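You operate a simulated robot arm through the tools that you are given. There is no shell and no other tool. Be economical: measure what you need, move in short steps, check, and stop when the job is done.

The job below is to be done with a simulated two-armed robot. You get a single attempt, and the scene is never put back.

JOB
Wipe up the spill on the top of the dark table with the red cloth and put it back.

The check looks at the end state, three seconds after you hand in, the way a careful person would. Anything else that was tipped, shoved, dropped, spilled or broken makes it a failure. Flat cloth is picked up by pressing the open fingertips on it (5 to 10 N) and closing them slowly along it; thin cloth reads only 2 to 8 mm in the jaws.

ROBOT AND FRAMES
Two 7-joint arms with two-finger parallel grippers on one trunk, on a base that drives. Base frame: it is fixed to the floor where the robot stands at the start and does not move with it; the origin is under the middle of the robot, x ahead of it, y to its left, z up. Readings come in mm, degrees, newtons and seconds.
The left shoulder is at the start at [50, 187, 985], the right one opposite. With the tool pointing down near the work surface each hand reaches from about 100 to 660 mm from the robot's upright axis, wherever it stands, measured 20 degrees to its own side. Places, roughly: red cloth [1500, 0, 750]. Payload 3.43 kg a hand.
The TCP of each hand is the grasp point between the finger pads, 30 mm short of the fingertips. In the tool frame z runs along the fingers and y along their closing line. Largest opening 94 mm; finger width 28, thickness 10; the body of the gripper, 50 by 96 mm, starts 55 mm behind the TCP.
Orientation is that of the tool frame in the base frame, as a unit quaternion [x, y, z, w]. With the fingers straight down and closing along the base's y, the tool's x points along the base's -x, its y along +y and its z along -z.

CONTROLS
- The arms move only by the tool apply_moves. It takes "left_motion", "right_motion" or both (then of equal length, played together; a hand with none holds still); each is a list that holds one entry, the list of rows, each a list of 7 numbers: the shift along the tool's x, y, z in m, then the turn, a rotation vector about the tool's x, y, z in degrees, then the gripper command, from -1 (shut) to 1 (fully open), values between in proportion. In form: [[[tx, ty, tz, ax, ay, az, hand], ...]]. A call has 1 to 12 rows; each row shifts and turns the commanded pose from where the row before left it, along the tool's axes as they then stand. Rows are played at 5 a second. More than 50 mm and 8.6 degrees between two rows, or a gripper value outside its range, and nothing of the call is played. A pose out of reach is approached as far as the arm can. The call stops where the force on the tool passes 40 N (or 10 N more than at its start, if that is more) or the arm is blocked; 0.2 s more then pass. Each finger travels about 153 mm/s and halts on what it meets, pressing with about 45 N; the grip force reading is that of the motor and also rises with nothing between the fingers. The clock runs only during rows and for 0.2 s after the last one: add rows that do not move to give the fingers time. It gives the time, the measured TCP pose, the force on the tool (base axes), the opening and the grip force at its end, in the units of the frame above (readings bear some noise), with the torque about the TCP (base axes, N m) and any sound that the robot's microphone picked up.
- Cameras (640 x 400 px; columns grow to the right, rows downward): "scene" is now at [152.7, 1.9, 1172.1]; the picture's right is [0.03, -1.00, 0.00], its down [-0.32, -0.01, -0.95] and it looks along [0.95, 0.03, -0.32] (base axes); focal length 284 px, centre (320, 200). "left" rides on the left gripper at [76, -14, -103] in its tool frame; the picture's right is [0.18, 0.98, 0.00], its down [-0.75, 0.14, -0.64] and it looks along [-0.63, 0.12, 0.77] (tool axes); focal length 243 px, centre (320, 200). "right" rides on the right gripper at [76, 14, -102] in its tool frame; the picture's right is [-0.18, 0.98, 0.00], its down [-0.75, -0.14, -0.64] and it looks along [-0.63, -0.12, 0.77] (tool axes); focal length 243 px, centre (320, 200). There is no depth. A picture from a camera that has moved, and an enlarged one, comes with that camera's place and axes in the base frame and with its lens.
- capture(camera): a new picture of that camera. No time passes.
- move_column(by): slides the trunk up (or, below 0, down) by that many mm; the arms and the scene camera ride with it, the base frame stays. It gives what a move gives, with no picture.
- base_move(legs): drives the robot by 1 to 6 legs, each [ahead, left, turn to the left] in mm, mm and degrees, along the robot's own axes; the way and the turn of a leg run together, so that a leg with both is an arc; at most 1500 mm and 180 degrees a leg. The arms and the cameras ride along, it lands a little off, and it stops where it bumps. It gives what a move gives.
- head_to(pan, tilt): turns the head with the scene camera to pan (to the left, within 80 degrees either way) and tilt (down, from -29 to 69), counted from straight ahead of the robot. It gives what a move gives.
- close_up(camera, box): a new picture of the part [left, top, right, bottom] of that camera's present view, enlarged. No time passes.
- close_job(): hands the job in; it is judged then, once.

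Work in short steps. Places have to be worked out from the pictures, the camera data and where the tool is seen: move nearer, look again, correct. Check each grasp and each placing, and mend what went wrong. You have 120 turns and 108 pictures in all, those below and enlarged ones among them. Open the grippers and draw the arms clear of the work before you hand the job in, unless the task says otherwise; then end with one line.

The tools are called after "Request:" by a JSON object that holds its "name" and its "arguments". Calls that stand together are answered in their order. apply_moves: Moves the arms, as the interface text tells. Its arguments: {"type":"object","properties":{"left_motion":{"type":"array","items":{"type":"array","items":{"type":"array","items":{"type":"number"}}}},"right_motion":{"type":"array","items":{"type":"array","items":{"type":"array","items":{"type":"number"}}}}},"required":[]} The other tools are called the same way: move_column (by) slides the trunk up or down; base_move (legs) drives the base; head_to (pan, tilt) turns the head that bears the scene camera; capture (camera) takes a picture; close_up (camera, box) takes an enlarged picture of a part of a camera's view; close_job () hands the job in.

At the start:

```text
time: 0.0
left_position: [511.9, 225.3, 940.7]
left_tcp_rot: [0.0, 1.0, 0.001, 0.0]
left_force: [0.1, 0.6, -0.7]
left_torque: [0.02, 0.0, 0.01]
left_width: 93.9
left_grip_force: 0.0
right_position: [503.2, -190.7, 960.5]
right_tcp_rot: [0.0, 1.0, 0.0, 0.0]
right_force: [-0.4, -0.3, -0.4]
right_torque: [-0.01, -0.04, 0.0]
right_width: 94.1
right_grip_force: 0.1
trunk travel left (down, up): [-200.0, 232.0]
robot x, y, heading: [0.2, -3.1, -0.2]
head pan, tilt: [1.6, 18.4]
```

scene: 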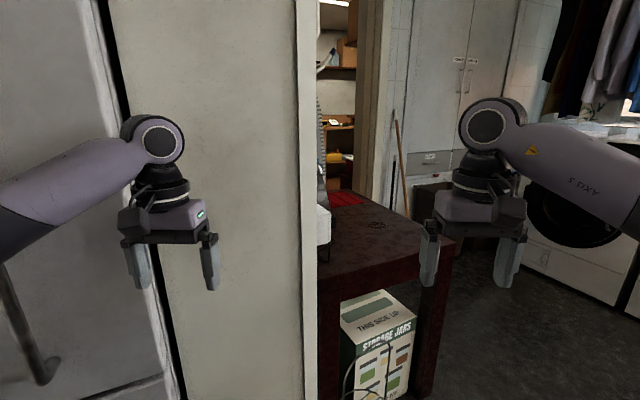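
right: 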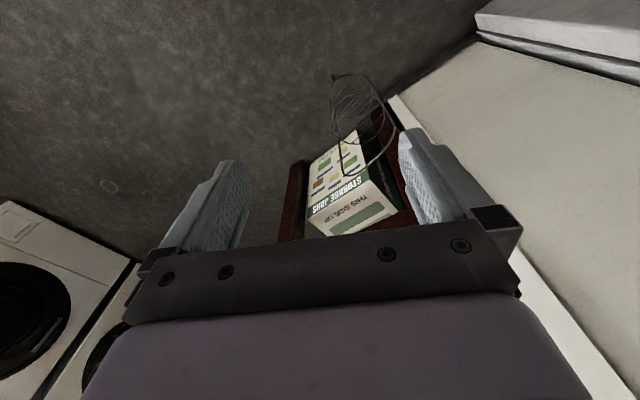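
left: 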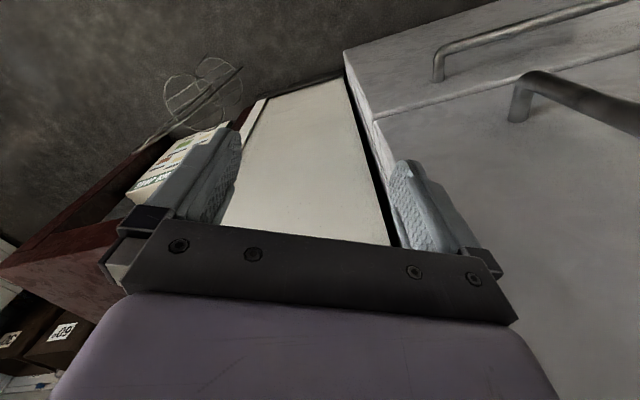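

The cloth seems to lie on the dark table behind a tall panel, with something like a spill near (378,225). I enlarge that part.

Request:
{"name": "close_up", "arguments": {"camera": "scene", "box": [300, 160, 460, 260]}}

Request:
{"name": "close_up", "arguments": {"camera": "scene", "box": [280, 80, 600, 400]}}

```text
4.00 times, centred on (380, 210) of scene
camera zoom: at [152.7, 1.9, 1172.1], right [0.03, -1.0, 0.0], down [-0.32, -0.01, -0.95], along [0.95, 0.03, -0.32], focal length 1135 px, centre (80, 160)
```

zoom: 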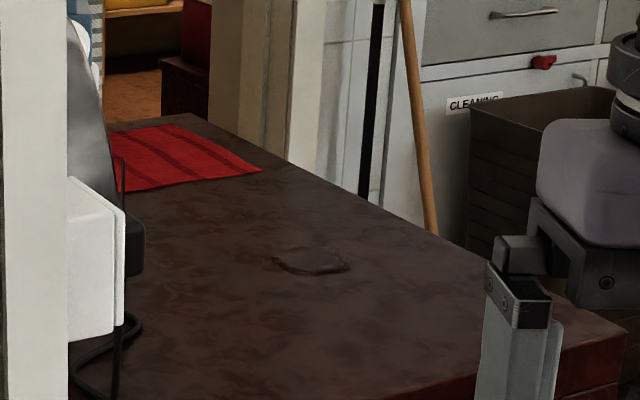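

```text
1.25 times, centred on (440, 240) of scene
camera zoom: at [152.7, 1.9, 1172.1], right [0.03, -1.0, 0.0], down [-0.32, -0.01, -0.95], along [0.95, 0.03, -0.32], focal length 355 px, centre (170, 150)
```

zoom: 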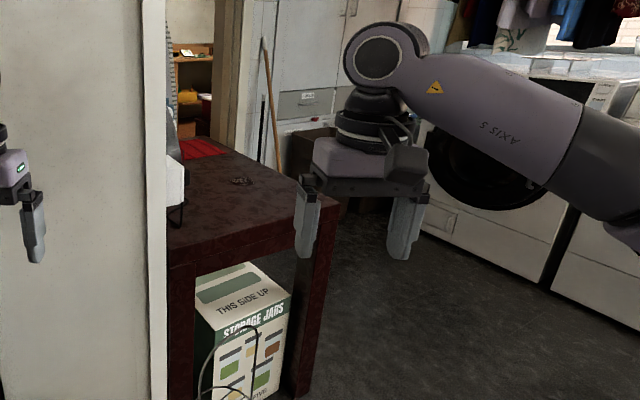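

The spill looks to be a clear puddle near [1129, -180], the table being turned about 27° with its free long side to the right. I look at the floor and the right side before driving.

Request:
{"name": "head_to", "arguments": {"pan": -35, "tilt": 35}}

Request:
{"name": "capture", "arguments": {"camera": "scene"}}

Request:
{"name": "head_to", "arguments": {"pan": 0, "tilt": 60}}

Request:
{"name": "capture", "arguments": {"camera": "scene"}}

```text
time: 1.0
left_position: [511.8, 225.4, 942.4]
left_tcp_rot: [0.001, 1.0, 0.0, 0.001]
left_force: [0.8, -0.1, -0.4]
left_torque: [0.03, 0.0, 0.02]
left_width: 94.0
left_grip_force: 0.0
right_position: [501.7, -190.9, 960.3]
right_tcp_rot: [0.001, 1.0, 0.0, 0.0]
right_force: [0.3, -0.1, -0.2]
right_torque: [-0.02, -0.01, -0.01]
right_width: 94.1
right_grip_force: 0.0
trunk travel left (down, up): [-200.0, 232.0]
robot x, y, heading: [-3.1, -1.2, 0.0]
head pan, tilt: [-35.0, 35.0]
```

```text
102 pictures are left
camera scene: at [131.6, -51.2, 1145.7], right [-0.57, -0.82, 0.0], down [-0.47, 0.33, -0.82], along [0.67, -0.47, -0.57], focal length 284 px, centre (320, 200)
```

scene: 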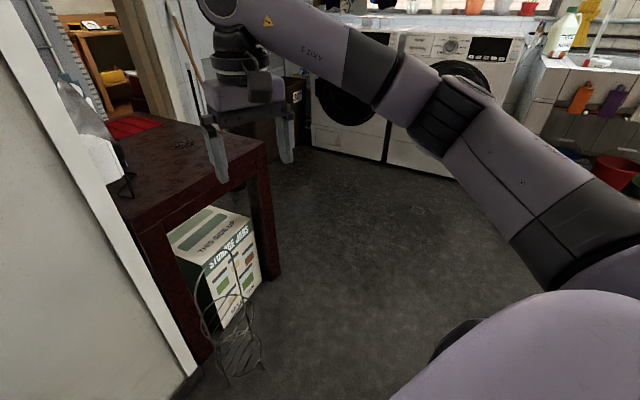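

```text
time: 2.0
left_position: [511.8, 224.4, 941.7]
left_tcp_rot: [0.0, 1.0, 0.0, 0.0]
left_force: [0.1, 0.0, 0.2]
left_torque: [0.04, 0.0, -0.03]
left_width: 93.8
left_grip_force: 0.0
right_position: [503.5, -191.7, 961.0]
right_tcp_rot: [0.0, 1.0, -0.001, 0.0]
right_force: [-0.8, -0.6, 0.4]
right_torque: [0.01, 0.03, 0.0]
right_width: 94.2
right_grip_force: 0.0
trunk travel left (down, up): [-200.0, 232.0]
robot x, y, heading: [0.4, -2.1, -0.2]
head pan, tilt: [0.0, 60.0]
```

```text
101 pictures are left
camera scene: at [126.1, -0.8, 1111.4], right [0.0, -1.0, 0.0], down [-0.87, 0.0, -0.5], along [0.5, 0.0, -0.87], focal length 284 px, centre (320, 200)
```

scene: 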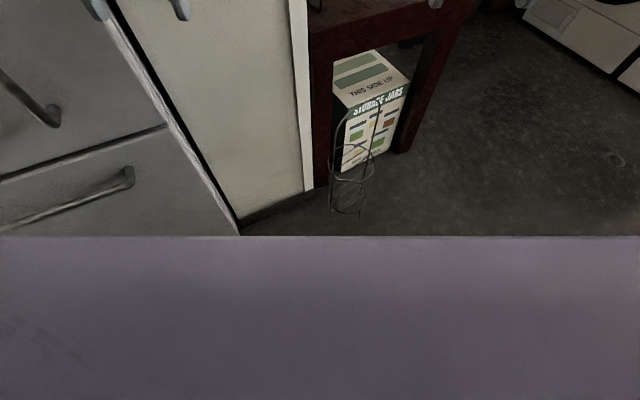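

The tall panel runs from about [598, 335] to [817, 45], a wire rack stands on the floor near [714, -133], and the table's near-right corner is about [1040, -418] with its long side running at about 30°. I check my right side before going around.

Request:
{"name": "head_to", "arguments": {"pan": -80, "tilt": 25}}

Request:
{"name": "capture", "arguments": {"camera": "scene"}}

```text
time: 3.6
left_position: [511.0, 225.0, 941.1]
left_tcp_rot: [-0.001, 1.0, 0.001, -0.001]
left_force: [0.9, -0.7, 0.0]
left_torque: [-0.01, 0.01, 0.0]
left_width: 93.7
left_grip_force: 0.0
right_position: [502.3, -191.1, 960.3]
right_tcp_rot: [-0.001, 1.0, -0.001, -0.001]
right_force: [-1.4, 0.9, 0.1]
right_torque: [0.01, 0.01, 0.01]
right_width: 94.0
right_grip_force: 0.2
trunk travel left (down, up): [-200.0, 232.0]
robot x, y, heading: [1.9, 1.7, 0.1]
head pan, tilt: [-80.0, 25.0]
```

```text
100 pictures are left
camera scene: at [75.5, -91.4, 1161.4], right [-0.98, -0.17, 0.0], down [-0.07, 0.42, -0.91], along [0.16, -0.89, -0.42], focal length 284 px, centre (320, 200)
```

scene: 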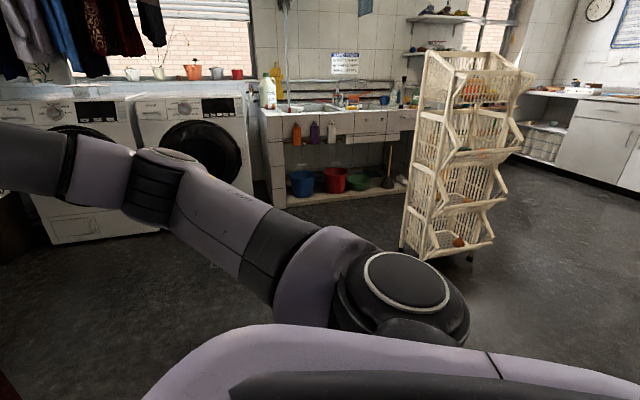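

The floor is clear on the right (a plastic rack stands near [-250, -1830], machines beyond 2 m). I drive diagonally out to about [675, -1200] and turn to face the table's long side.

Request:
{"name": "base_move", "arguments": {"legs": [[100, -600, 0], [575, -600, 0], [0, 0, 120]]}}

Request:
{"name": "head_to", "arguments": {"pan": -50, "tilt": 25}}

Request:
{"name": "capture", "arguments": {"camera": "scene"}}

```text
time: 19.7
left_position: [224.8, -870.7, 941.4]
left_tcp_rot: [0.861, -0.508, 0.0, 0.0]
left_force: [0.2, -0.2, 0.9]
left_torque: [0.0, 0.0, -0.02]
left_width: 94.0
left_grip_force: 0.0
right_position: [591.7, -676.0, 960.2]
right_tcp_rot: [0.862, -0.508, 0.0, 0.0]
right_force: [0.4, 0.0, -0.2]
right_torque: [-0.01, -0.01, -0.03]
right_width: 93.8
right_grip_force: 0.0
trunk travel left (down, up): [-200.0, 232.0]
robot x, y, heading: [668.1, -1205.4, 119.2]
head pan, tilt: [-80.0, 25.0]
```

```text
time: 20.6
left_position: [223.0, -870.3, 941.5]
left_tcp_rot: [0.861, -0.508, 0.001, 0.0]
left_force: [0.1, 0.7, -0.5]
left_torque: [-0.03, -0.05, 0.03]
left_width: 94.2
left_grip_force: 0.0
right_position: [592.6, -677.0, 959.7]
right_tcp_rot: [0.862, -0.507, 0.0, 0.0]
right_force: [0.4, 0.2, 0.6]
right_torque: [0.0, 0.02, -0.05]
right_width: 94.0
right_grip_force: 0.0
trunk travel left (down, up): [-200.0, 232.0]
robot x, y, heading: [668.2, -1212.8, 119.0]
head pan, tilt: [-50.0, 25.0]
```

```text
99 pictures are left
camera scene: at [674.5, -1072.5, 1161.4], right [0.93, -0.36, 0.0], down [-0.15, -0.39, -0.91], along [0.33, 0.85, -0.42], focal length 284 px, centre (320, 200)
```

scene: 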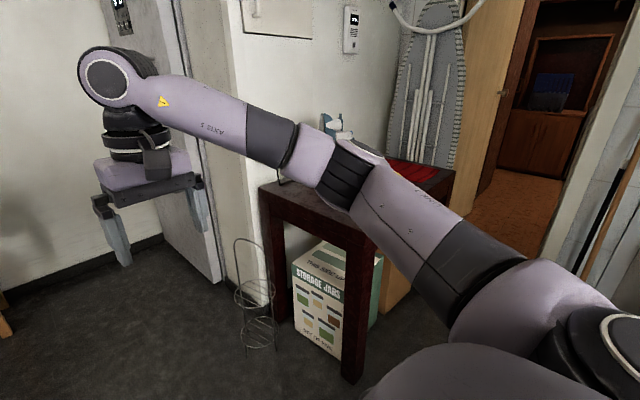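

I'm facing the table side squarely, about 500 mm off its edge line. I shift right 850 mm and look again.

Request:
{"name": "base_move", "arguments": {"legs": [[0, -850, 0]]}}

Request:
{"name": "head_to", "arguments": {"pan": -15, "tilt": 35}}

Request:
{"name": "capture", "arguments": {"camera": "scene"}}

Request:
{"name": "head_to", "arguments": {"pan": -60, "tilt": 35}}

Request:
{"name": "capture", "arguments": {"camera": "scene"}}

```text
time: 28.5
left_position: [974.5, -457.4, 941.1]
left_tcp_rot: [0.86, -0.511, 0.001, 0.0]
left_force: [-0.6, -1.1, 0.1]
left_torque: [0.01, 0.0, 0.02]
left_width: 93.8
left_grip_force: 0.0
right_position: [1344.2, -265.3, 960.8]
right_tcp_rot: [0.859, -0.511, 0.0, 0.0]
right_force: [0.1, 0.7, 0.2]
right_torque: [-0.02, 0.03, -0.01]
right_width: 93.8
right_grip_force: 0.0
trunk travel left (down, up): [-200.0, 232.0]
robot x, y, heading: [1416.2, -800.2, 118.3]
head pan, tilt: [-50.0, 25.0]
```

```text
time: 29.5
left_position: [973.4, -458.2, 941.4]
left_tcp_rot: [0.859, -0.512, 0.0, 0.001]
left_force: [0.9, 0.5, -0.4]
left_torque: [-0.01, 0.03, 0.01]
left_width: 94.1
left_grip_force: 0.0
right_position: [1343.8, -266.0, 960.1]
right_tcp_rot: [0.859, -0.512, 0.0, 0.0]
right_force: [0.6, 0.3, -1.0]
right_torque: [0.02, -0.02, 0.01]
right_width: 94.1
right_grip_force: 0.0
trunk travel left (down, up): [-200.0, 232.0]
robot x, y, heading: [1414.6, -801.5, 118.6]
head pan, tilt: [-15.0, 35.0]
```

```text
98 pictures are left
camera scene: at [1368.0, -663.4, 1145.6], right [0.97, 0.23, 0.0], down [0.13, -0.56, -0.82], along [-0.19, 0.8, -0.57], focal length 284 px, centre (320, 200)
```

scene: 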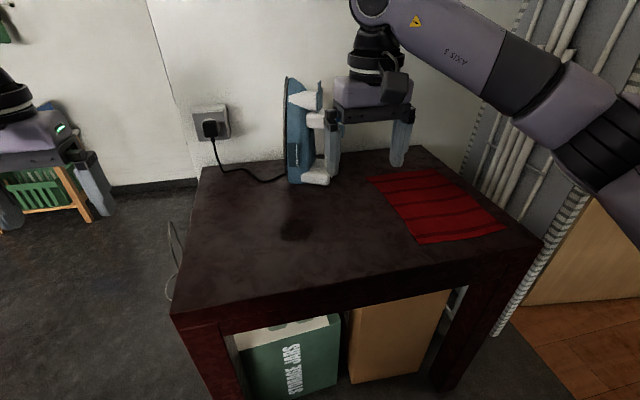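

```text
time: 30.6
left_position: [972.9, -457.6, 941.2]
left_tcp_rot: [0.86, -0.511, 0.001, 0.0]
left_force: [1.3, 0.1, -0.5]
left_torque: [0.01, -0.02, -0.02]
left_width: 93.8
left_grip_force: 0.1
right_position: [1344.1, -267.8, 960.3]
right_tcp_rot: [0.86, -0.511, 0.0, 0.0]
right_force: [0.2, -0.4, -0.4]
right_torque: [-0.04, -0.02, -0.01]
right_width: 93.9
right_grip_force: 0.1
trunk travel left (down, up): [-200.0, 232.0]
robot x, y, heading: [1413.1, -797.8, 118.4]
head pan, tilt: [-60.0, 35.0]
```

```text
97 pictures are left
camera scene: at [1434.5, -674.0, 1145.6], right [0.85, -0.52, 0.0], down [-0.3, -0.49, -0.82], along [0.43, 0.7, -0.57], focal length 284 px, centre (320, 200)
```

scene: 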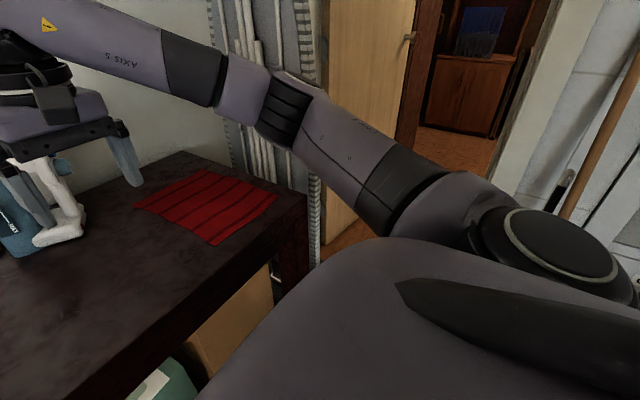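

The view is now clear: spill near [1199, -190], cloth about 260×280 mm centred near [1513, 8], table top about z 718, an iron stands near [1180, 0]. Before going closer I tilt the left hand back to see how far my base sticks out.

Request:
{"name": "apply_moves", "arguments": {"left_motion": [[[0, 0, 0, 0, 8, 0, 1], [0, 0, 0, 0, 8, 0, 1], [0, 0, 0, 0, 8, 0, 1], [0, 0, 0, 0, 8, 0, 1], [0, 0, 0, 0, 8, 0, 1], [0, 0, 0, 0, 8, 0, 1], [0, 0, 0, 0, 8, 0, 1], [0, 0, 0, 0, 8, 0, 1]]]}}

Request:
{"name": "capture", "arguments": {"camera": "left"}}

```text
time: 32.4
left_position: [1076.3, -572.4, 882.2]
left_tcp_rot: [0.73, -0.432, 0.456, 0.269]
left_force: [-0.3, 0.5, 0.6]
left_torque: [0.0, -0.02, -0.02]
left_width: 94.1
left_grip_force: 0.1
left hand out of reach, approached as far as the arm can: row 4, 5, 6, 7, 8
right_position: [1343.2, -267.3, 961.3]
right_tcp_rot: [0.86, -0.511, 0.001, -0.001]
right_force: [-0.3, -0.2, -0.7]
right_torque: [0.0, 0.02, -0.03]
right_width: 93.9
right_grip_force: 0.0
trunk travel left (down, up): [-200.0, 232.0]
robot x, y, heading: [1412.6, -799.8, 118.4]
head pan, tilt: [-60.0, 35.0]
```

```text
96 pictures are left
camera left: at [1060.5, -512.3, 994.9], right [-0.82, -0.54, 0.17], down [-0.56, 0.73, -0.4], along [0.09, -0.42, -0.9], focal length 243 px, centre (320, 200)
```

left: 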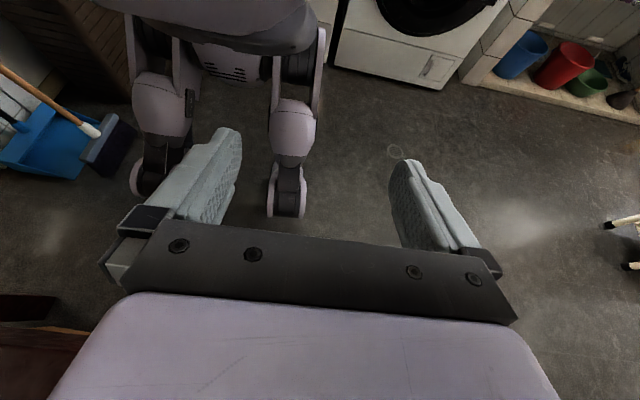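

My base is small (wheeled legs, feet barely ahead of the axis), so there is room. I bring the left hand back and then drive 170 ahead and 80 to the right.

Request:
{"name": "apply_moves", "arguments": {"left_motion": [[[0, 0, 0, 0, -8, 0, 1], [0, 0, 0, 0, -8, 0, 1], [0, 0, 0, 0, -8, 0, 1], [0, 0, 0, 0, -8, 0, 1], [0, 0, 0, 0, -8, 0, 1], [0, 0, 0, 0, -8, 0, 1], [0, 0, 0, 0, -8, 0, 1], [0, 0, 0, 0, -8, 0, 1]]]}}

Request:
{"name": "base_move", "arguments": {"legs": [[170, -80, 0]]}}

Request:
{"name": "head_to", "arguments": {"pan": -15, "tilt": 45}}

Request:
{"name": "capture", "arguments": {"camera": "scene"}}

Request:
{"name": "capture", "arguments": {"camera": "right"}}

```text
time: 34.2
left_position: [1075.4, -570.4, 883.3]
left_tcp_rot: [0.859, -0.511, -0.002, -0.002]
left_force: [0.8, -0.4, 0.1]
left_torque: [0.01, 0.02, 0.03]
left_width: 93.9
left_grip_force: 0.1
right_position: [1344.1, -266.9, 961.3]
right_tcp_rot: [0.86, -0.511, 0.0, 0.0]
right_force: [0.1, -0.6, 0.0]
right_torque: [-0.02, -0.02, 0.0]
right_width: 94.1
right_grip_force: 0.1
trunk travel left (down, up): [-200.0, 232.0]
robot x, y, heading: [1414.5, -800.2, 118.5]
head pan, tilt: [-60.0, 35.0]
```

```text
time: 35.8
left_position: [1063.7, -382.1, 881.8]
left_tcp_rot: [0.859, -0.512, 0.0, 0.0]
left_force: [-0.6, -0.8, 0.6]
left_torque: [0.01, -0.02, 0.0]
left_width: 94.0
left_grip_force: 0.1
right_position: [1332.5, -78.6, 961.0]
right_tcp_rot: [0.859, -0.512, 0.0, 0.001]
right_force: [1.0, -0.3, 0.0]
right_torque: [-0.01, -0.01, 0.0]
right_width: 94.1
right_grip_force: 0.0
trunk travel left (down, up): [-200.0, 232.0]
robot x, y, heading: [1403.6, -613.2, 118.4]
head pan, tilt: [-60.0, 35.0]
```

```text
time: 36.9
left_position: [1065.3, -381.8, 881.6]
left_tcp_rot: [0.859, -0.512, 0.0, 0.001]
left_force: [-0.5, 0.0, -0.6]
left_torque: [-0.01, -0.03, -0.03]
left_width: 93.9
left_grip_force: 0.0
right_position: [1333.7, -78.7, 961.5]
right_tcp_rot: [0.859, -0.513, 0.0, 0.0]
right_force: [0.2, 0.2, -0.6]
right_torque: [-0.03, -0.01, 0.03]
right_width: 93.9
right_grip_force: 0.1
trunk travel left (down, up): [-200.0, 232.0]
robot x, y, heading: [1403.7, -614.0, 118.4]
head pan, tilt: [-15.0, 45.0]
```

```text
95 pictures are left
camera scene: at [1358.2, -482.2, 1130.8], right [0.97, 0.23, 0.0], down [0.16, -0.69, -0.71], along [-0.16, 0.69, -0.71], focal length 284 px, centre (320, 200)
```

scene: 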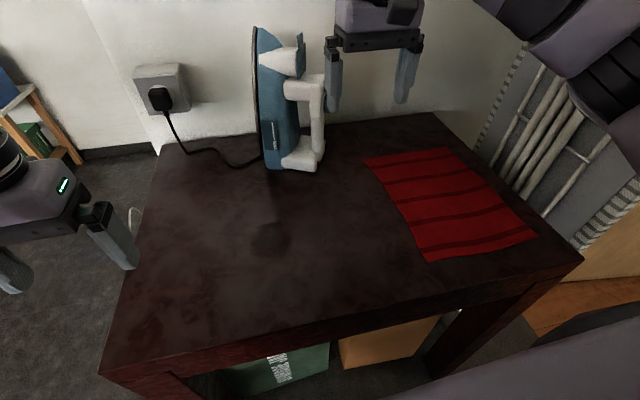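

```text
94 pictures are left
camera right: at [1356.5, -152.4, 1063.2], right [-0.95, -0.3, 0.0], down [-0.23, 0.73, 0.64], along [-0.2, 0.61, -0.77], focal length 243 px, centre (320, 200)
```

right: 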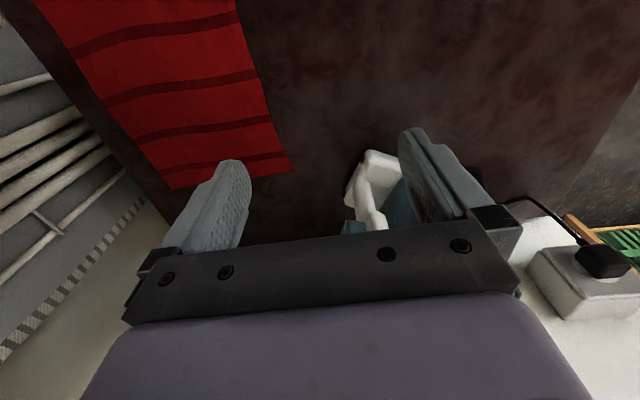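

Now axis is at [1404, -614]. Spill reads about [1201, -200]; cloth corners about [1338,74], [1528,171], [1668,-82], [1474,-181]. I zoom in on the spill and cloth.

Request:
{"name": "close_up", "arguments": {"camera": "scene", "box": [200, 190, 340, 290]}}

Request:
{"name": "close_up", "arguments": {"camera": "scene", "box": [240, 130, 560, 280]}}

```text
4.00 times, centred on (270, 240) of scene
camera zoom: at [1358.2, -482.2, 1130.8], right [0.97, 0.23, 0.0], down [0.16, -0.69, -0.71], along [-0.16, 0.69, -0.71], focal length 1135 px, centre (520, 40)
```

zoom: 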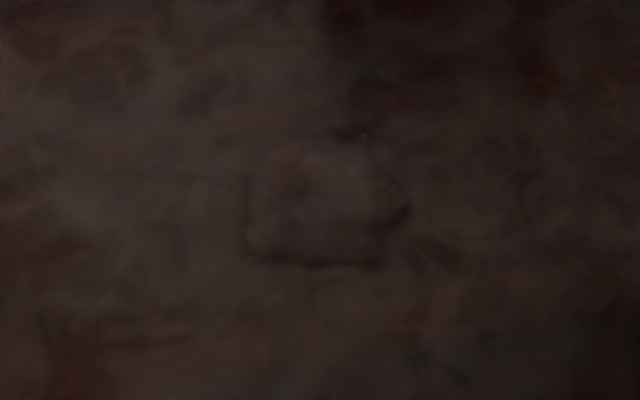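

```text
2.00 times, centred on (400, 205) of scene
camera zoom: at [1358.2, -482.2, 1130.8], right [0.97, 0.23, 0.0], down [0.16, -0.69, -0.71], along [-0.16, 0.69, -0.71], focal length 567 px, centre (160, 190)
```

zoom: 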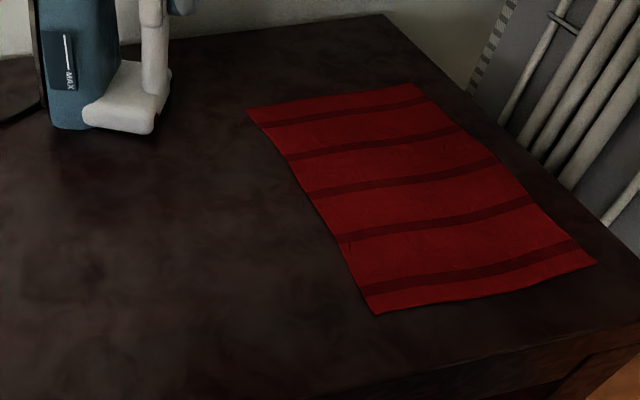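

The spill spans about ±40 mm. I'll pinch the cloth at the middle of its near short edge, about [1555, -100], so that it hangs away from the iron; moving the right hand above that spot.

Request:
{"name": "apply_moves", "arguments": {"right_motion": [[[0.0207, -0.0307, 0.015, 0, 0, 0, 0.6], [0.0207, -0.0307, 0.015, 0, 0, 0, 0.4], [0.0207, -0.0307, 0.015, 0, 0, 0, 0.4], [0.0207, -0.0307, 0.015, 0, 0, 0, 0.4], [0.0207, -0.0307, 0.015, 0, 0, 0, 0.4], [0.0207, -0.0307, 0.015, 0, 0, 0, 0.4], [0, 0, 0.03, 0, 0, 0, 0.4]]]}}

Request:
{"name": "capture", "arguments": {"camera": "right"}}

Request:
{"name": "capture", "arguments": {"camera": "scene"}}

```text
time: 38.5
left_position: [1063.8, -382.8, 882.4]
left_tcp_rot: [0.859, -0.512, 0.001, 0.0]
left_force: [-1.2, -0.3, 0.2]
left_torque: [0.0, 0.01, 0.01]
left_width: 94.1
left_grip_force: 0.1
right_position: [1555.9, -98.4, 843.4]
right_tcp_rot: [0.859, -0.512, -0.001, -0.001]
right_force: [0.2, 0.8, 0.1]
right_torque: [0.05, 0.03, -0.03]
right_width: 66.1
right_grip_force: 0.3
trunk travel left (down, up): [-200.0, 232.0]
robot x, y, heading: [1403.2, -612.2, 118.2]
head pan, tilt: [-15.0, 45.0]
```

```text
91 pictures are left
camera right: at [1579.2, -172.5, 945.1], right [-0.95, -0.31, 0.0], down [-0.23, 0.73, 0.64], along [-0.2, 0.61, -0.77], focal length 243 px, centre (320, 200)
```

right: 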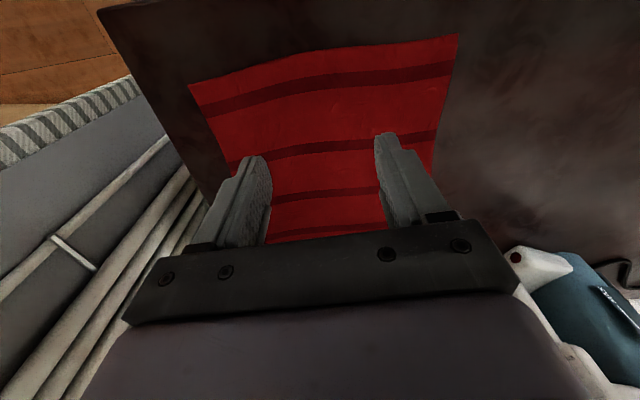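

```text
90 pictures are left
camera scene: at [1358.2, -482.2, 1130.8], right [0.97, 0.23, 0.0], down [0.16, -0.69, -0.71], along [-0.16, 0.69, -0.71], focal length 284 px, centre (320, 200)
```

scene: 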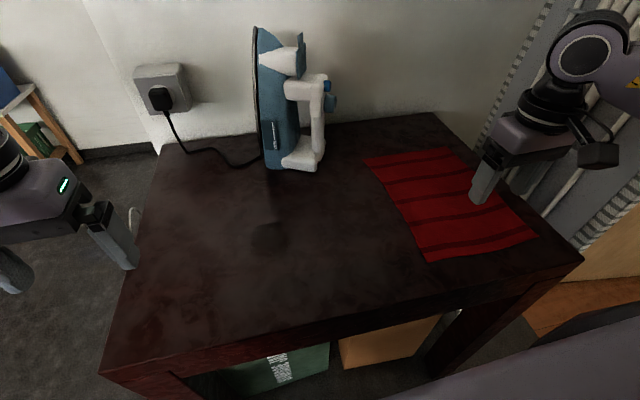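

Both views agree with the cloth corners and table z≈718. I descend to just above the cloth (tips ~10 mm over).

Request:
{"name": "apply_moves", "arguments": {"right_motion": [[[0, 0, 0.03, 0, 0, 0, 0.4], [0, 0, 0.03, 0, 0, 0, 0.4], [0, 0, 0.02, 0, 0, 0, 0.4], [0, 0, 0.004, 0, 0, 0, 0.4]]]}}

Request:
{"name": "capture", "arguments": {"camera": "right"}}

```text
time: 39.5
left_position: [1065.0, -381.8, 882.1]
left_tcp_rot: [0.859, -0.512, 0.0, 0.0]
left_force: [-0.2, -0.1, -0.9]
left_torque: [-0.03, -0.02, 0.0]
left_width: 94.1
left_grip_force: 0.1
right_position: [1555.2, -100.0, 756.5]
right_tcp_rot: [0.859, -0.513, -0.001, 0.0]
right_force: [-0.1, -0.2, -0.1]
right_torque: [0.0, -0.02, 0.01]
right_width: 65.5
right_grip_force: 0.0
trunk travel left (down, up): [-200.0, 232.0]
robot x, y, heading: [1402.2, -612.3, 118.3]
head pan, tilt: [-15.0, 45.0]
```

```text
89 pictures are left
camera right: at [1578.0, -174.4, 859.6], right [-0.95, -0.3, 0.0], down [-0.23, 0.73, 0.64], along [-0.2, 0.61, -0.77], focal length 243 px, centre (320, 200)
```

right: 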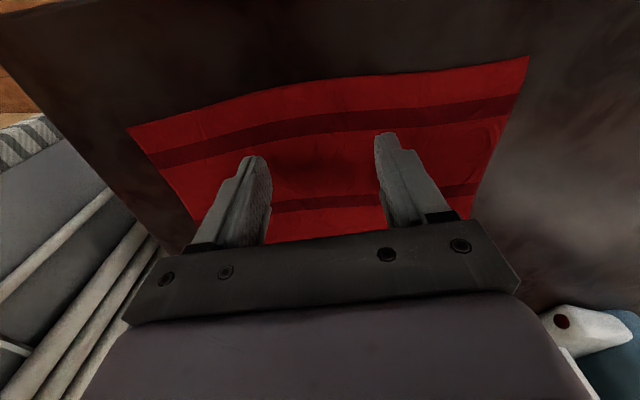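

Tips are about 8 mm above the cloth, well inside its edge. I step down until I feel 5–10 N.

Request:
{"name": "apply_moves", "arguments": {"right_motion": [[[0, 0, 0.004, 0, 0, 0, 0.4], [0, 0, 0.003, 0, 0, 0, 0.4], [0, 0, 0, 0, 0, 0, 0.4]]]}}

```text
time: 40.3
left_position: [1064.6, -383.0, 883.3]
left_tcp_rot: [0.859, -0.511, -0.001, 0.0]
left_force: [0.1, -0.3, -0.3]
left_torque: [-0.01, 0.02, 0.02]
left_width: 93.9
left_grip_force: 0.1
right_position: [1554.8, -100.0, 751.6]
right_tcp_rot: [0.859, -0.512, -0.002, -0.002]
right_force: [0.1, 0.1, 9.8]
right_torque: [-0.1, 0.07, 0.02]
right_width: 65.4
right_grip_force: 0.0
trunk travel left (down, up): [-200.0, 232.0]
robot x, y, heading: [1401.5, -609.9, 118.4]
head pan, tilt: [-15.0, 45.0]
```

Pressing with about 10 N. I close the fingers slowly along the cloth.

Request:
{"name": "apply_moves", "arguments": {"right_motion": [[[0, 0, 0, 0, 0, 0, 0.25], [0, 0, 0, 0, 0, 0, 0.1], [0, 0, 0, 0, 0, 0, -0.05], [0, 0, 0, 0, 0, 0, -0.2], [0, 0, 0, 0, 0, 0, -0.35], [0, 0, 0, 0, 0, 0, -0.5], [0, 0, 0, 0, 0, 0, -0.65], [0, 0, 0, 0, 0, 0, -0.8], [0, 0, 0, 0, 0, 0, -0.9], [0, 0, 0, 0, 0, 0, -1], [0, 0, 0, 0, 0, 0, -1], [0, 0, 0, 0, 0, 0, -1]]]}}

Request:
{"name": "capture", "arguments": {"camera": "right"}}

```text
time: 42.9
left_position: [1064.2, -382.8, 882.2]
left_tcp_rot: [0.859, -0.512, 0.0, -0.001]
left_force: [-0.3, 0.0, 0.4]
left_torque: [-0.01, -0.02, -0.06]
left_width: 94.0
left_grip_force: 0.1
right_position: [1555.2, -100.0, 751.5]
right_tcp_rot: [0.859, -0.512, 0.0, 0.0]
right_force: [-3.9, -0.9, 17.1]
right_torque: [-0.08, 0.12, 0.0]
right_width: 2.7
right_grip_force: 37.4
trunk travel left (down, up): [-200.0, 232.0]
robot x, y, heading: [1402.5, -610.3, 118.4]
head pan, tilt: [-15.0, 45.0]
```

```text
88 pictures are left
camera right: at [1577.7, -174.9, 853.4], right [-0.95, -0.3, 0.0], down [-0.23, 0.73, 0.64], along [-0.2, 0.61, -0.77], focal length 243 px, centre (320, 200)
```

right: 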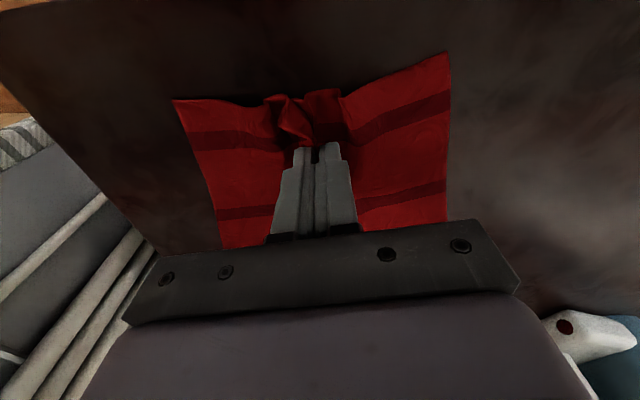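

The cloth is pinched (2.7 mm). I lift it slowly.

Request:
{"name": "apply_moves", "arguments": {"right_motion": [[[0, 0, -0.02, 0, 0, 0, -1], [0, 0, -0.025, 0, 0, 0, -1], [0, 0, -0.025, 0, 0, 0, -1], [0, 0, -0.025, 0, 0, 0, -1], [0, 0, -0.025, 0, 0, 0, -1], [0, 0, -0.025, 0, 0, 0, -1], [0, 0, -0.025, 0, 0, 0, -1], [0, 0, -0.025, 0, 0, 0, -1], [0, 0, -0.025, 0, 0, 0, -1], [0, 0, -0.025, 0, 0, 0, -1], [0, 0, -0.025, 0, 0, 0, -1], [0, 0, 0, 0, 0, 0, -1]]]}}

Request:
{"name": "capture", "arguments": {"camera": "scene"}}

```text
time: 45.5
left_position: [1063.6, -382.1, 882.7]
left_tcp_rot: [0.859, -0.512, 0.0, 0.0]
left_force: [-0.3, 0.2, -0.1]
left_torque: [0.01, -0.01, 0.0]
left_width: 94.0
left_grip_force: 0.0
right_position: [1551.1, -101.1, 1021.0]
right_tcp_rot: [0.858, -0.513, 0.0, 0.0]
right_force: [0.5, 0.3, -0.3]
right_torque: [0.01, 0.01, -0.02]
right_width: 2.9
right_grip_force: 37.5
trunk travel left (down, up): [-200.0, 232.0]
robot x, y, heading: [1406.6, -613.5, 118.4]
head pan, tilt: [-15.0, 45.0]
```

```text
87 pictures are left
camera scene: at [1358.1, -482.2, 1130.8], right [0.97, 0.23, 0.0], down [0.16, -0.69, -0.71], along [-0.16, 0.69, -0.71], focal length 284 px, centre (320, 200)
```

scene: 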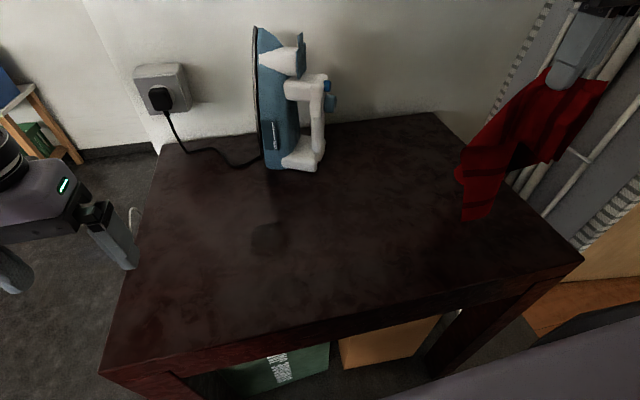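

The cloth hangs free from the right hand. I move the left hand aside and carry the cloth to the near side of the spill.

Request:
{"name": "apply_moves", "arguments": {"left_motion": [[[0, 0.03, -0.015, 0, 0, 0, 1], [0, 0.03, -0.015, 0, 0, 0, 1], [0, 0.03, -0.015, 0, 0, 0, 1], [0, 0.03, -0.015, 0, 0, 0, 1], [0, 0.03, 0, 0, 0, 0, 1], [0, 0, 0, 0, 0, 0, 1], [0, 0, 0, 0, 0, 0, 1], [0, 0, 0, 0, 0, 0, 1], [0, 0, 0, 0, 0, 0, 1], [0, 0, 0, 0, 0, 0, 1], [0, 0, 0, 0, 0, 0, 1], [0, 0, 0, 0, 0, 0, 1]]], "right_motion": [[[0.01, 0, -0.01, 0, 0, 0, -1], [0.02, 0, -0.01, 0, 0, 0, -1], [0, 0.039, 0, 0, 0, 0, -1], [0, 0.039, 0, 0, 0, 0, -1], [0, 0.039, 0, 0, 0, 0, -1], [0, 0.039, 0, 0, 0, 0, -1], [0, 0.039, 0, 0, 0, 0, -1], [0, 0.04, 0, 0, 0, 0, -1], [0, 0.04, 0, 0, 0, 0, -1], [0, 0.04, 0, 0, 0, 0, -1], [0, 0.04, 0, 0, 0, 0, -1], [0, 0, 0, 0, 0, 0, -1]]]}}

Request:
{"name": "capture", "arguments": {"camera": "scene"}}

```text
time: 48.1
left_position: [932.2, -453.4, 941.9]
left_tcp_rot: [0.859, -0.512, 0.0, -0.001]
left_force: [-0.2, 0.7, 0.0]
left_torque: [-0.01, 0.03, -0.01]
left_width: 93.9
left_grip_force: 0.0
right_position: [1257.5, -295.3, 1039.1]
right_tcp_rot: [0.858, -0.513, 0.0, 0.0]
right_force: [0.1, 0.2, 0.0]
right_torque: [-0.02, 0.01, -0.01]
right_width: 2.6
right_grip_force: 37.8
trunk travel left (down, up): [-200.0, 232.0]
robot x, y, heading: [1403.7, -610.1, 118.2]
head pan, tilt: [-15.0, 45.0]
```

```text
86 pictures are left
camera scene: at [1358.1, -482.2, 1130.8], right [0.97, 0.23, 0.0], down [0.16, -0.69, -0.71], along [-0.16, 0.69, -0.71], focal length 284 px, centre (320, 200)
```

scene: 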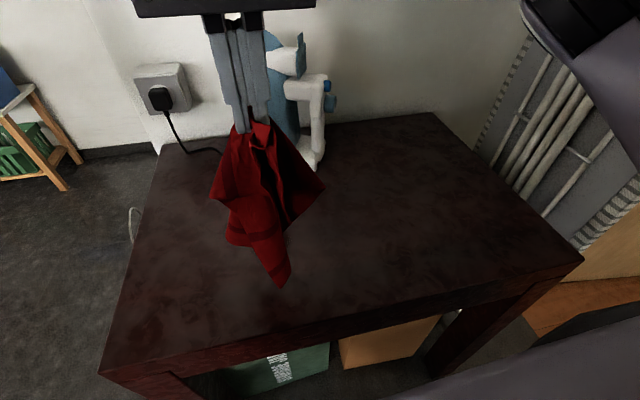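

The cloth tip hangs just above the table near its front edge. I lower while moving forward so that the pinched bunch comes down on the spill with the rest trailing towards me.

Request:
{"name": "apply_moves", "arguments": {"right_motion": [[[0, 0, 0.03, 0, 0, 0, -1], [-0.01, 0, 0.025, 0, 0, 0, -1], [-0.012, 0, 0.025, 0, 0, 0, -1], [-0.012, 0, 0.025, 0, 0, 0, -1], [-0.012, 0, 0.025, 0, 0, 0, -1], [-0.012, 0, 0.025, 0, 0, 0, -1], [-0.012, 0, 0.025, 0, 0, 0, -1], [-0.012, 0, 0.025, 0, 0, 0, -1], [-0.012, 0, 0.025, 0, 0, 0, -1], [-0.012, 0, 0.02, 0, 0, 0, -1], [-0.004, 0, 0.015, 0, 0, 0, -1], [0, 0, 0, 0, 0, 0, -1]]]}}

Request:
{"name": "capture", "arguments": {"camera": "scene"}}

Request:
{"name": "capture", "arguments": {"camera": "right"}}

```text
time: 50.7
left_position: [931.9, -453.7, 941.5]
left_tcp_rot: [0.859, -0.511, 0.001, 0.0]
left_force: [0.1, 0.0, -0.1]
left_torque: [-0.01, -0.01, 0.0]
left_width: 93.9
left_grip_force: 0.0
right_position: [1203.8, -198.5, 773.8]
right_tcp_rot: [0.859, -0.512, 0.0, 0.0]
right_force: [-0.8, -0.3, -1.0]
right_torque: [-0.02, 0.01, 0.02]
right_width: 2.8
right_grip_force: 37.4
trunk travel left (down, up): [-200.0, 232.0]
robot x, y, heading: [1401.8, -609.5, 118.4]
head pan, tilt: [-15.0, 45.0]
```

```text
85 pictures are left
camera scene: at [1358.1, -482.2, 1130.8], right [0.97, 0.23, 0.0], down [0.16, -0.69, -0.71], along [-0.16, 0.69, -0.71], focal length 284 px, centre (320, 200)
```

scene: 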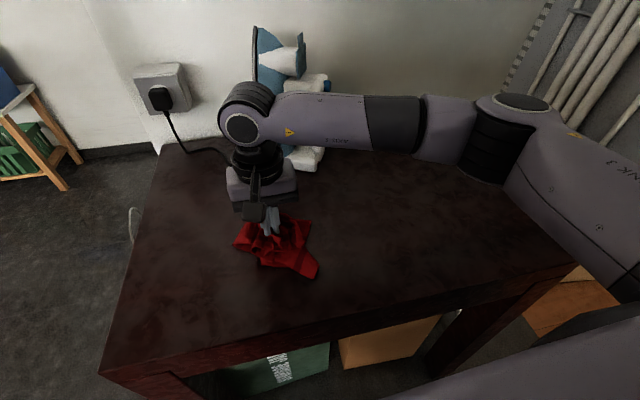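

```text
84 pictures are left
camera right: at [1227.2, -272.2, 876.3], right [-0.95, -0.3, 0.0], down [-0.23, 0.73, 0.64], along [-0.2, 0.61, -0.77], focal length 243 px, centre (320, 200)
```

right: 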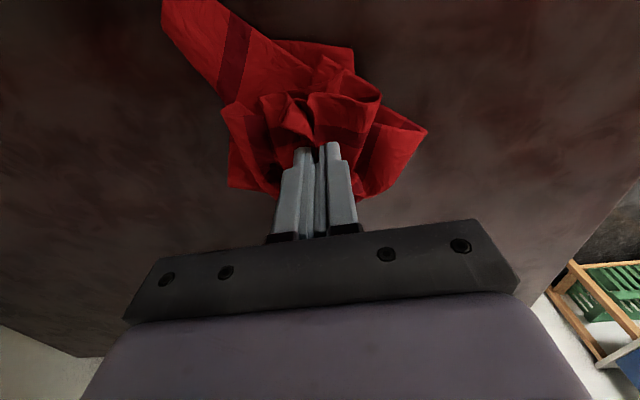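

The cloth bundle is on the spill with the hand centred at it. I press lightly and wipe: side-to-side strokes first.

Request:
{"name": "apply_moves", "arguments": {"right_motion": [[[0, 0, 0.01, 0, 0, 0, -1], [0, 0, 0.008, 0, 0, 0, -1], [0, 0.025, 0, 0, 0, 0, -1], [0, 0.025, 0, 0, 0, 0, -1], [0, -0.025, 0, 0, 0, 0, -1], [0, -0.025, 0, 0, 0, 0, -1], [0, -0.025, 0, 0, 0, 0, -1], [0, -0.025, 0, 0, 0, 0, -1], [-0.02, 0.02, 0, 0, 0, 0, -1], [0, 0.03, 0, 0, 0, 0, -1], [0, 0.03, 0, 0, 0, 0, -1], [0, 0.02, 0, 0, 0, 0, -1]]]}}

```text
time: 53.3
left_position: [931.4, -453.6, 942.2]
left_tcp_rot: [0.859, -0.512, 0.0, 0.001]
left_force: [-0.2, 0.0, -0.3]
left_torque: [-0.03, 0.02, -0.01]
left_width: 93.9
left_grip_force: 0.1
right_position: [1150.4, -204.0, 756.2]
right_tcp_rot: [0.858, -0.514, 0.0, 0.0]
right_force: [0.5, 0.3, -0.8]
right_torque: [-0.01, 0.0, 0.03]
right_width: 3.1
right_grip_force: 37.2
trunk travel left (down, up): [-200.0, 232.0]
robot x, y, heading: [1402.7, -616.4, 118.6]
head pan, tilt: [-15.0, 45.0]
```

No contact force yet, so I go 4 mm lower and continue strokes across the whole spill.

Request:
{"name": "apply_moves", "arguments": {"right_motion": [[[0, 0, 0.004, 0, 0, 0, -1], [-0.02, -0.02, 0, 0, 0, 0, -1], [0, -0.03, 0, 0, 0, 0, -1], [0, -0.03, 0, 0, 0, 0, -1], [0, -0.02, 0, 0, 0, 0, -1], [0.03, 0, 0, 0, 0, 0, -1], [0.025, 0, 0, 0, 0, 0, -1], [0, 0.03, 0, 0, 0, 0, -1], [0, 0.03, 0, 0, 0, 0, -1], [0, 0.03, 0, 0, 0, 0, -1], [0.02, 0, 0, 0, 0, 0, -1], [0, -0.03, 0, 0, 0, 0, -1]]]}}

Request:
{"name": "capture", "arguments": {"camera": "right"}}

Request:
{"name": "capture", "arguments": {"camera": "scene"}}

```text
time: 55.9
left_position: [932.6, -453.8, 942.6]
left_tcp_rot: [0.859, -0.511, 0.0, 0.0]
left_force: [-1.0, -0.4, 0.1]
left_torque: [0.01, 0.01, 0.0]
left_width: 93.8
left_grip_force: 0.0
right_position: [1211.1, -235.2, 753.2]
right_tcp_rot: [0.858, -0.513, 0.0, 0.0]
right_force: [-0.4, -0.2, 0.1]
right_torque: [0.0, 0.0, 0.02]
right_width: 2.8
right_grip_force: 37.5
trunk travel left (down, up): [-200.0, 232.0]
robot x, y, heading: [1400.2, -610.6, 118.3]
head pan, tilt: [-15.0, 45.0]
```

```text
83 pictures are left
camera right: at [1234.1, -308.7, 856.2], right [-0.95, -0.3, 0.0], down [-0.23, 0.73, 0.64], along [-0.2, 0.61, -0.77], focal length 243 px, centre (320, 200)
```

right: 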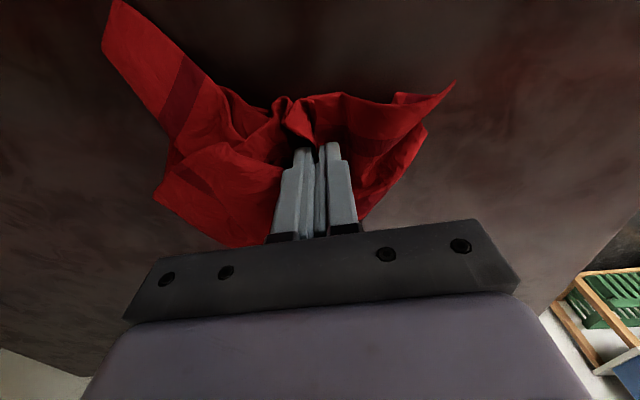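

```text
82 pictures are left
camera scene: at [1358.2, -482.2, 1130.8], right [0.97, 0.23, 0.0], down [0.16, -0.69, -0.71], along [-0.16, 0.69, -0.71], focal length 284 px, centre (320, 200)
```

scene: 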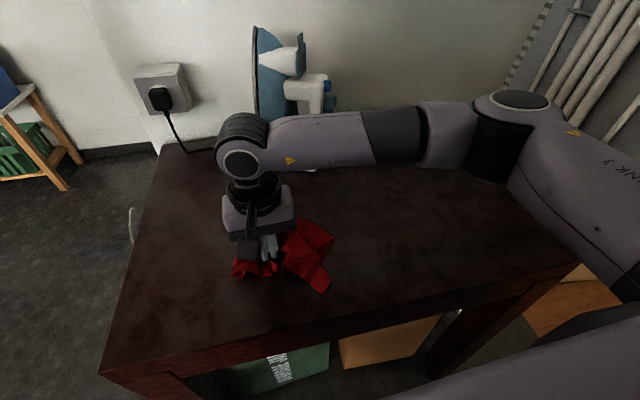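

The bundle drags flatly over the area; I go 3 mm lower and do fore-and-aft strokes too.

Request:
{"name": "apply_moves", "arguments": {"right_motion": [[[0, 0, 0.003, 0, 0, 0, -1], [-0.03, 0, 0, 0, 0, 0, -1], [-0.03, 0, 0, 0, 0, 0, -1], [0, 0.025, 0, 0, 0, 0, -1], [0.035, 0, 0, 0, 0, 0, -1], [0.035, 0, 0, 0, 0, 0, -1], [0, -0.025, 0, 0, 0, 0, -1], [0, -0.025, 0, 0, 0, 0, -1], [-0.035, 0, 0, 0, 0, 0, -1], [-0.035, 0, 0, 0, 0, 0, -1], [0.035, 0.01, 0, 0, 0, 0, -1], [0.04, 0, 0, 0, 0, 0, -1]]]}}

```text
time: 58.5
left_position: [932.3, -454.0, 942.0]
left_tcp_rot: [0.859, -0.513, 0.001, 0.0]
left_force: [-0.3, 0.8, -0.4]
left_torque: [0.0, 0.01, 0.0]
left_width: 94.2
left_grip_force: 0.1
right_position: [1232.0, -239.4, 752.5]
right_tcp_rot: [0.858, -0.513, -0.002, -0.001]
right_force: [-2.9, 5.8, 23.5]
right_torque: [0.03, -0.02, 0.02]
right_width: 3.0
right_grip_force: 37.6
trunk travel left (down, up): [-200.0, 232.0]
robot x, y, heading: [1401.7, -610.1, 118.5]
head pan, tilt: [-15.0, 45.0]
```

Now there is firm contact (23 N). I lift the cloth straight up and move it right to inspect the spot.

Request:
{"name": "apply_moves", "arguments": {"right_motion": [[[0, 0, -0.025, 0, 0, 0, -1], [0, 0, -0.025, 0, 0, 0, -1], [0, 0, -0.025, 0, 0, 0, -1], [0, 0, -0.03, 0, 0, 0, -1], [0, 0, -0.03, 0, 0, 0, -1], [0, 0, -0.03, 0, 0, 0, -1], [0, 0, -0.03, 0, 0, 0, -1], [0, 0, -0.03, 0, 0, 0, -1], [0, 0, -0.03, 0, 0, 0, -1], [0, -0.025, -0.03, 0, 0, 0, -1], [0, -0.04, 0, 0, 0, 0, -1], [0, -0.04, 0, 0, 0, 0, -1]]]}}

Request:
{"name": "apply_moves", "arguments": {"right_motion": [[[0, -0.04, 0, 0, 0, 0, -1], [0, -0.04, 0, 0, 0, 0, -1], [0, -0.04, 0, 0, 0, 0, -1], [0, 0, 0, 0, 0, 0, -1]]]}}

Request:
{"name": "capture", "arguments": {"camera": "scene"}}

Request:
{"name": "close_up", "arguments": {"camera": "scene", "box": [200, 190, 340, 290]}}

```text
time: 61.1
left_position: [933.1, -452.6, 942.6]
left_tcp_rot: [0.859, -0.512, 0.0, -0.001]
left_force: [-0.3, 0.3, 0.0]
left_torque: [-0.01, -0.03, 0.0]
left_width: 93.9
left_grip_force: 0.1
right_position: [1325.1, -191.2, 1036.0]
right_tcp_rot: [0.859, -0.512, 0.0, 0.0]
right_force: [-0.2, 0.3, 0.5]
right_torque: [0.04, -0.01, 0.0]
right_width: 3.0
right_grip_force: 37.4
trunk travel left (down, up): [-200.0, 232.0]
robot x, y, heading: [1407.5, -608.7, 118.4]
head pan, tilt: [-15.0, 45.0]
```

```text
time: 62.1
left_position: [932.1, -454.3, 942.4]
left_tcp_rot: [0.859, -0.512, 0.0, 0.0]
left_force: [0.7, -0.6, -0.1]
left_torque: [0.01, -0.03, 0.02]
left_width: 94.0
left_grip_force: 0.0
right_position: [1431.3, -132.5, 1034.6]
right_tcp_rot: [0.859, -0.511, 0.0, 0.0]
right_force: [0.6, 0.0, -0.4]
right_torque: [0.01, -0.01, 0.0]
right_width: 3.1
right_grip_force: 37.8
trunk travel left (down, up): [-200.0, 232.0]
robot x, y, heading: [1404.6, -611.0, 118.3]
head pan, tilt: [-15.0, 45.0]
```

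```text
81 pictures are left
camera scene: at [1358.2, -482.2, 1130.8], right [0.97, 0.23, 0.0], down [0.16, -0.69, -0.71], along [-0.16, 0.69, -0.71], focal length 284 px, centre (320, 200)
```

scene: 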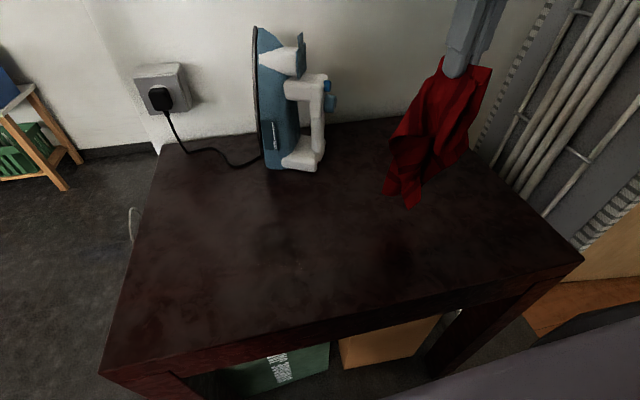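

```text
4.00 times, centred on (270, 240) of scene
camera zoom: at [1358.2, -482.2, 1130.8], right [0.97, 0.23, 0.0], down [0.16, -0.69, -0.71], along [-0.16, 0.69, -0.71], focal length 1135 px, centre (520, 40)
```

zoom: 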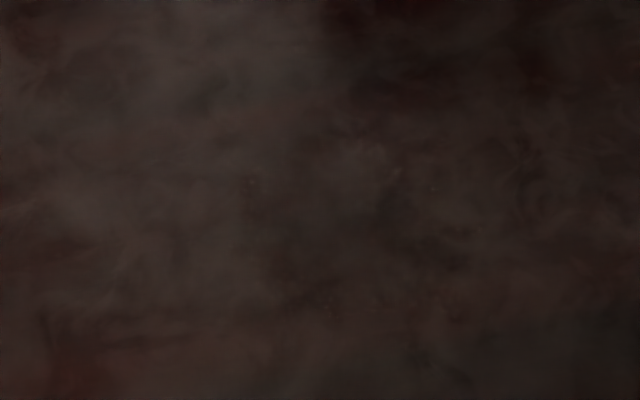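

The spot is clean. To lay the cloth back I need a bit more reach, so I drive 80 mm ahead (my base is well behind the table edge).

Request:
{"name": "base_move", "arguments": {"legs": [[80, 0, 0]]}}

Request:
{"name": "capture", "arguments": {"camera": "scene"}}

```text
time: 63.0
left_position: [921.2, -434.4, 941.0]
left_tcp_rot: [0.86, -0.511, 0.001, 0.001]
left_force: [-0.6, 0.6, 0.5]
left_torque: [-0.01, 0.01, -0.02]
left_width: 94.2
left_grip_force: 0.0
right_position: [1417.3, -112.1, 1033.4]
right_tcp_rot: [0.859, -0.512, 0.001, 0.0]
right_force: [0.5, 0.2, -1.1]
right_torque: [-0.01, -0.03, 0.04]
right_width: 2.7
right_grip_force: 37.3
trunk travel left (down, up): [-200.0, 232.0]
robot x, y, heading: [1392.5, -593.9, 118.6]
head pan, tilt: [-15.0, 45.0]
stopped in leg 1: the robot was blocked; the commanded pose is now the measured one
```

```text
79 pictures are left
camera scene: at [1348.3, -462.5, 1130.8], right [0.97, 0.23, 0.0], down [0.17, -0.69, -0.71], along [-0.17, 0.69, -0.71], focal length 284 px, centre (320, 200)
```

scene: 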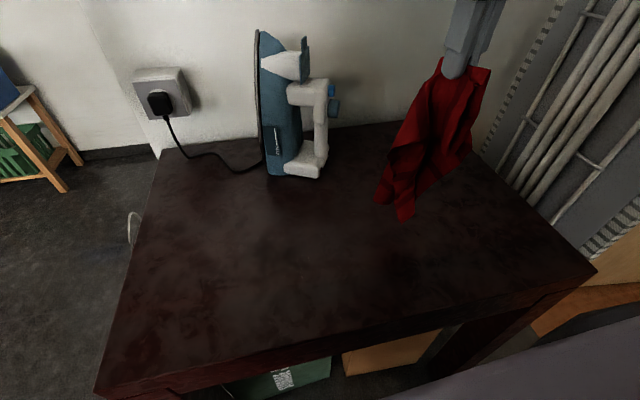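

The base touched something after 20 mm; table and iron positions are unchanged. I back off 20 mm and work from there.

Request:
{"name": "base_move", "arguments": {"legs": [[-20, 0, 0]]}}

Request:
{"name": "capture", "arguments": {"camera": "scene"}}

```text
time: 63.8
left_position: [931.8, -451.8, 941.8]
left_tcp_rot: [0.86, -0.511, 0.0, 0.001]
left_force: [0.5, 0.5, 0.1]
left_torque: [-0.01, -0.02, -0.03]
left_width: 94.0
left_grip_force: 0.1
right_position: [1429.2, -130.7, 1033.6]
right_tcp_rot: [0.86, -0.511, 0.001, -0.001]
right_force: [-0.7, -0.1, 0.1]
right_torque: [0.0, -0.02, -0.03]
right_width: 2.7
right_grip_force: 37.4
trunk travel left (down, up): [-200.0, 232.0]
robot x, y, heading: [1403.5, -607.4, 118.4]
head pan, tilt: [-15.0, 45.0]
```

```text
78 pictures are left
camera scene: at [1358.0, -480.3, 1130.8], right [0.97, 0.23, 0.0], down [0.17, -0.69, -0.71], along [-0.17, 0.69, -0.71], focal length 284 px, centre (320, 200)
```

scene: 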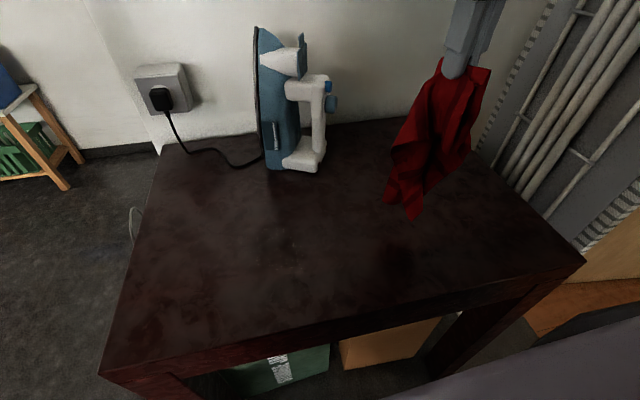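

Everything looks as before. I now carry the cloth forward over the far edge of its old place (about [1440, 110]).

Request:
{"name": "apply_moves", "arguments": {"right_motion": [[[-0.025, -0.018, 0, 0, 0, 0, -1], [-0.025, -0.018, 0, 0, 0, 0, -1], [-0.025, -0.018, 0, 0, 0, 0, -1], [-0.025, -0.018, 0, 0, 0, 0, -1], [-0.025, -0.018, 0, 0, 0, 0, -1], [-0.025, -0.018, 0, 0, 0, 0, -1], [0, 0, 0, 0, 0, 0, -1]]]}}

Request:
{"name": "capture", "arguments": {"camera": "scene"}}

```text
time: 65.4
left_position: [931.2, -452.4, 942.0]
left_tcp_rot: [0.86, -0.51, 0.0, 0.0]
left_force: [0.3, -0.6, 0.5]
left_torque: [0.04, 0.0, 0.0]
left_width: 93.8
left_grip_force: 0.1
right_position: [1450.2, 51.4, 1031.4]
right_tcp_rot: [0.86, -0.511, 0.001, 0.0]
right_force: [-0.5, -0.2, -0.5]
right_torque: [0.01, 0.01, 0.02]
right_width: 2.8
right_grip_force: 37.7
trunk travel left (down, up): [-200.0, 232.0]
robot x, y, heading: [1404.8, -607.0, 118.7]
head pan, tilt: [-15.0, 45.0]
```

```text
77 pictures are left
camera scene: at [1357.9, -480.1, 1130.8], right [0.97, 0.23, 0.0], down [0.17, -0.69, -0.71], along [-0.17, 0.69, -0.71], focal length 284 px, centre (320, 200)
```

scene: 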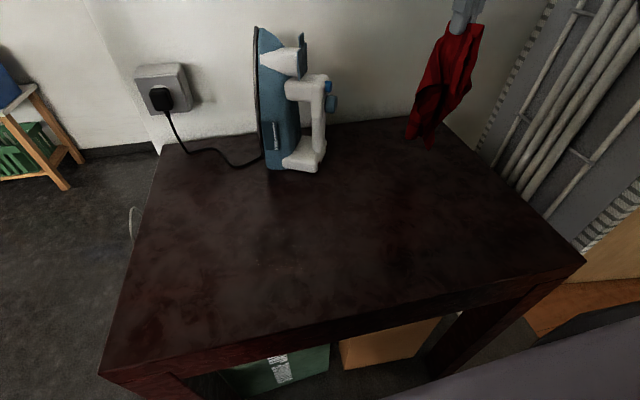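

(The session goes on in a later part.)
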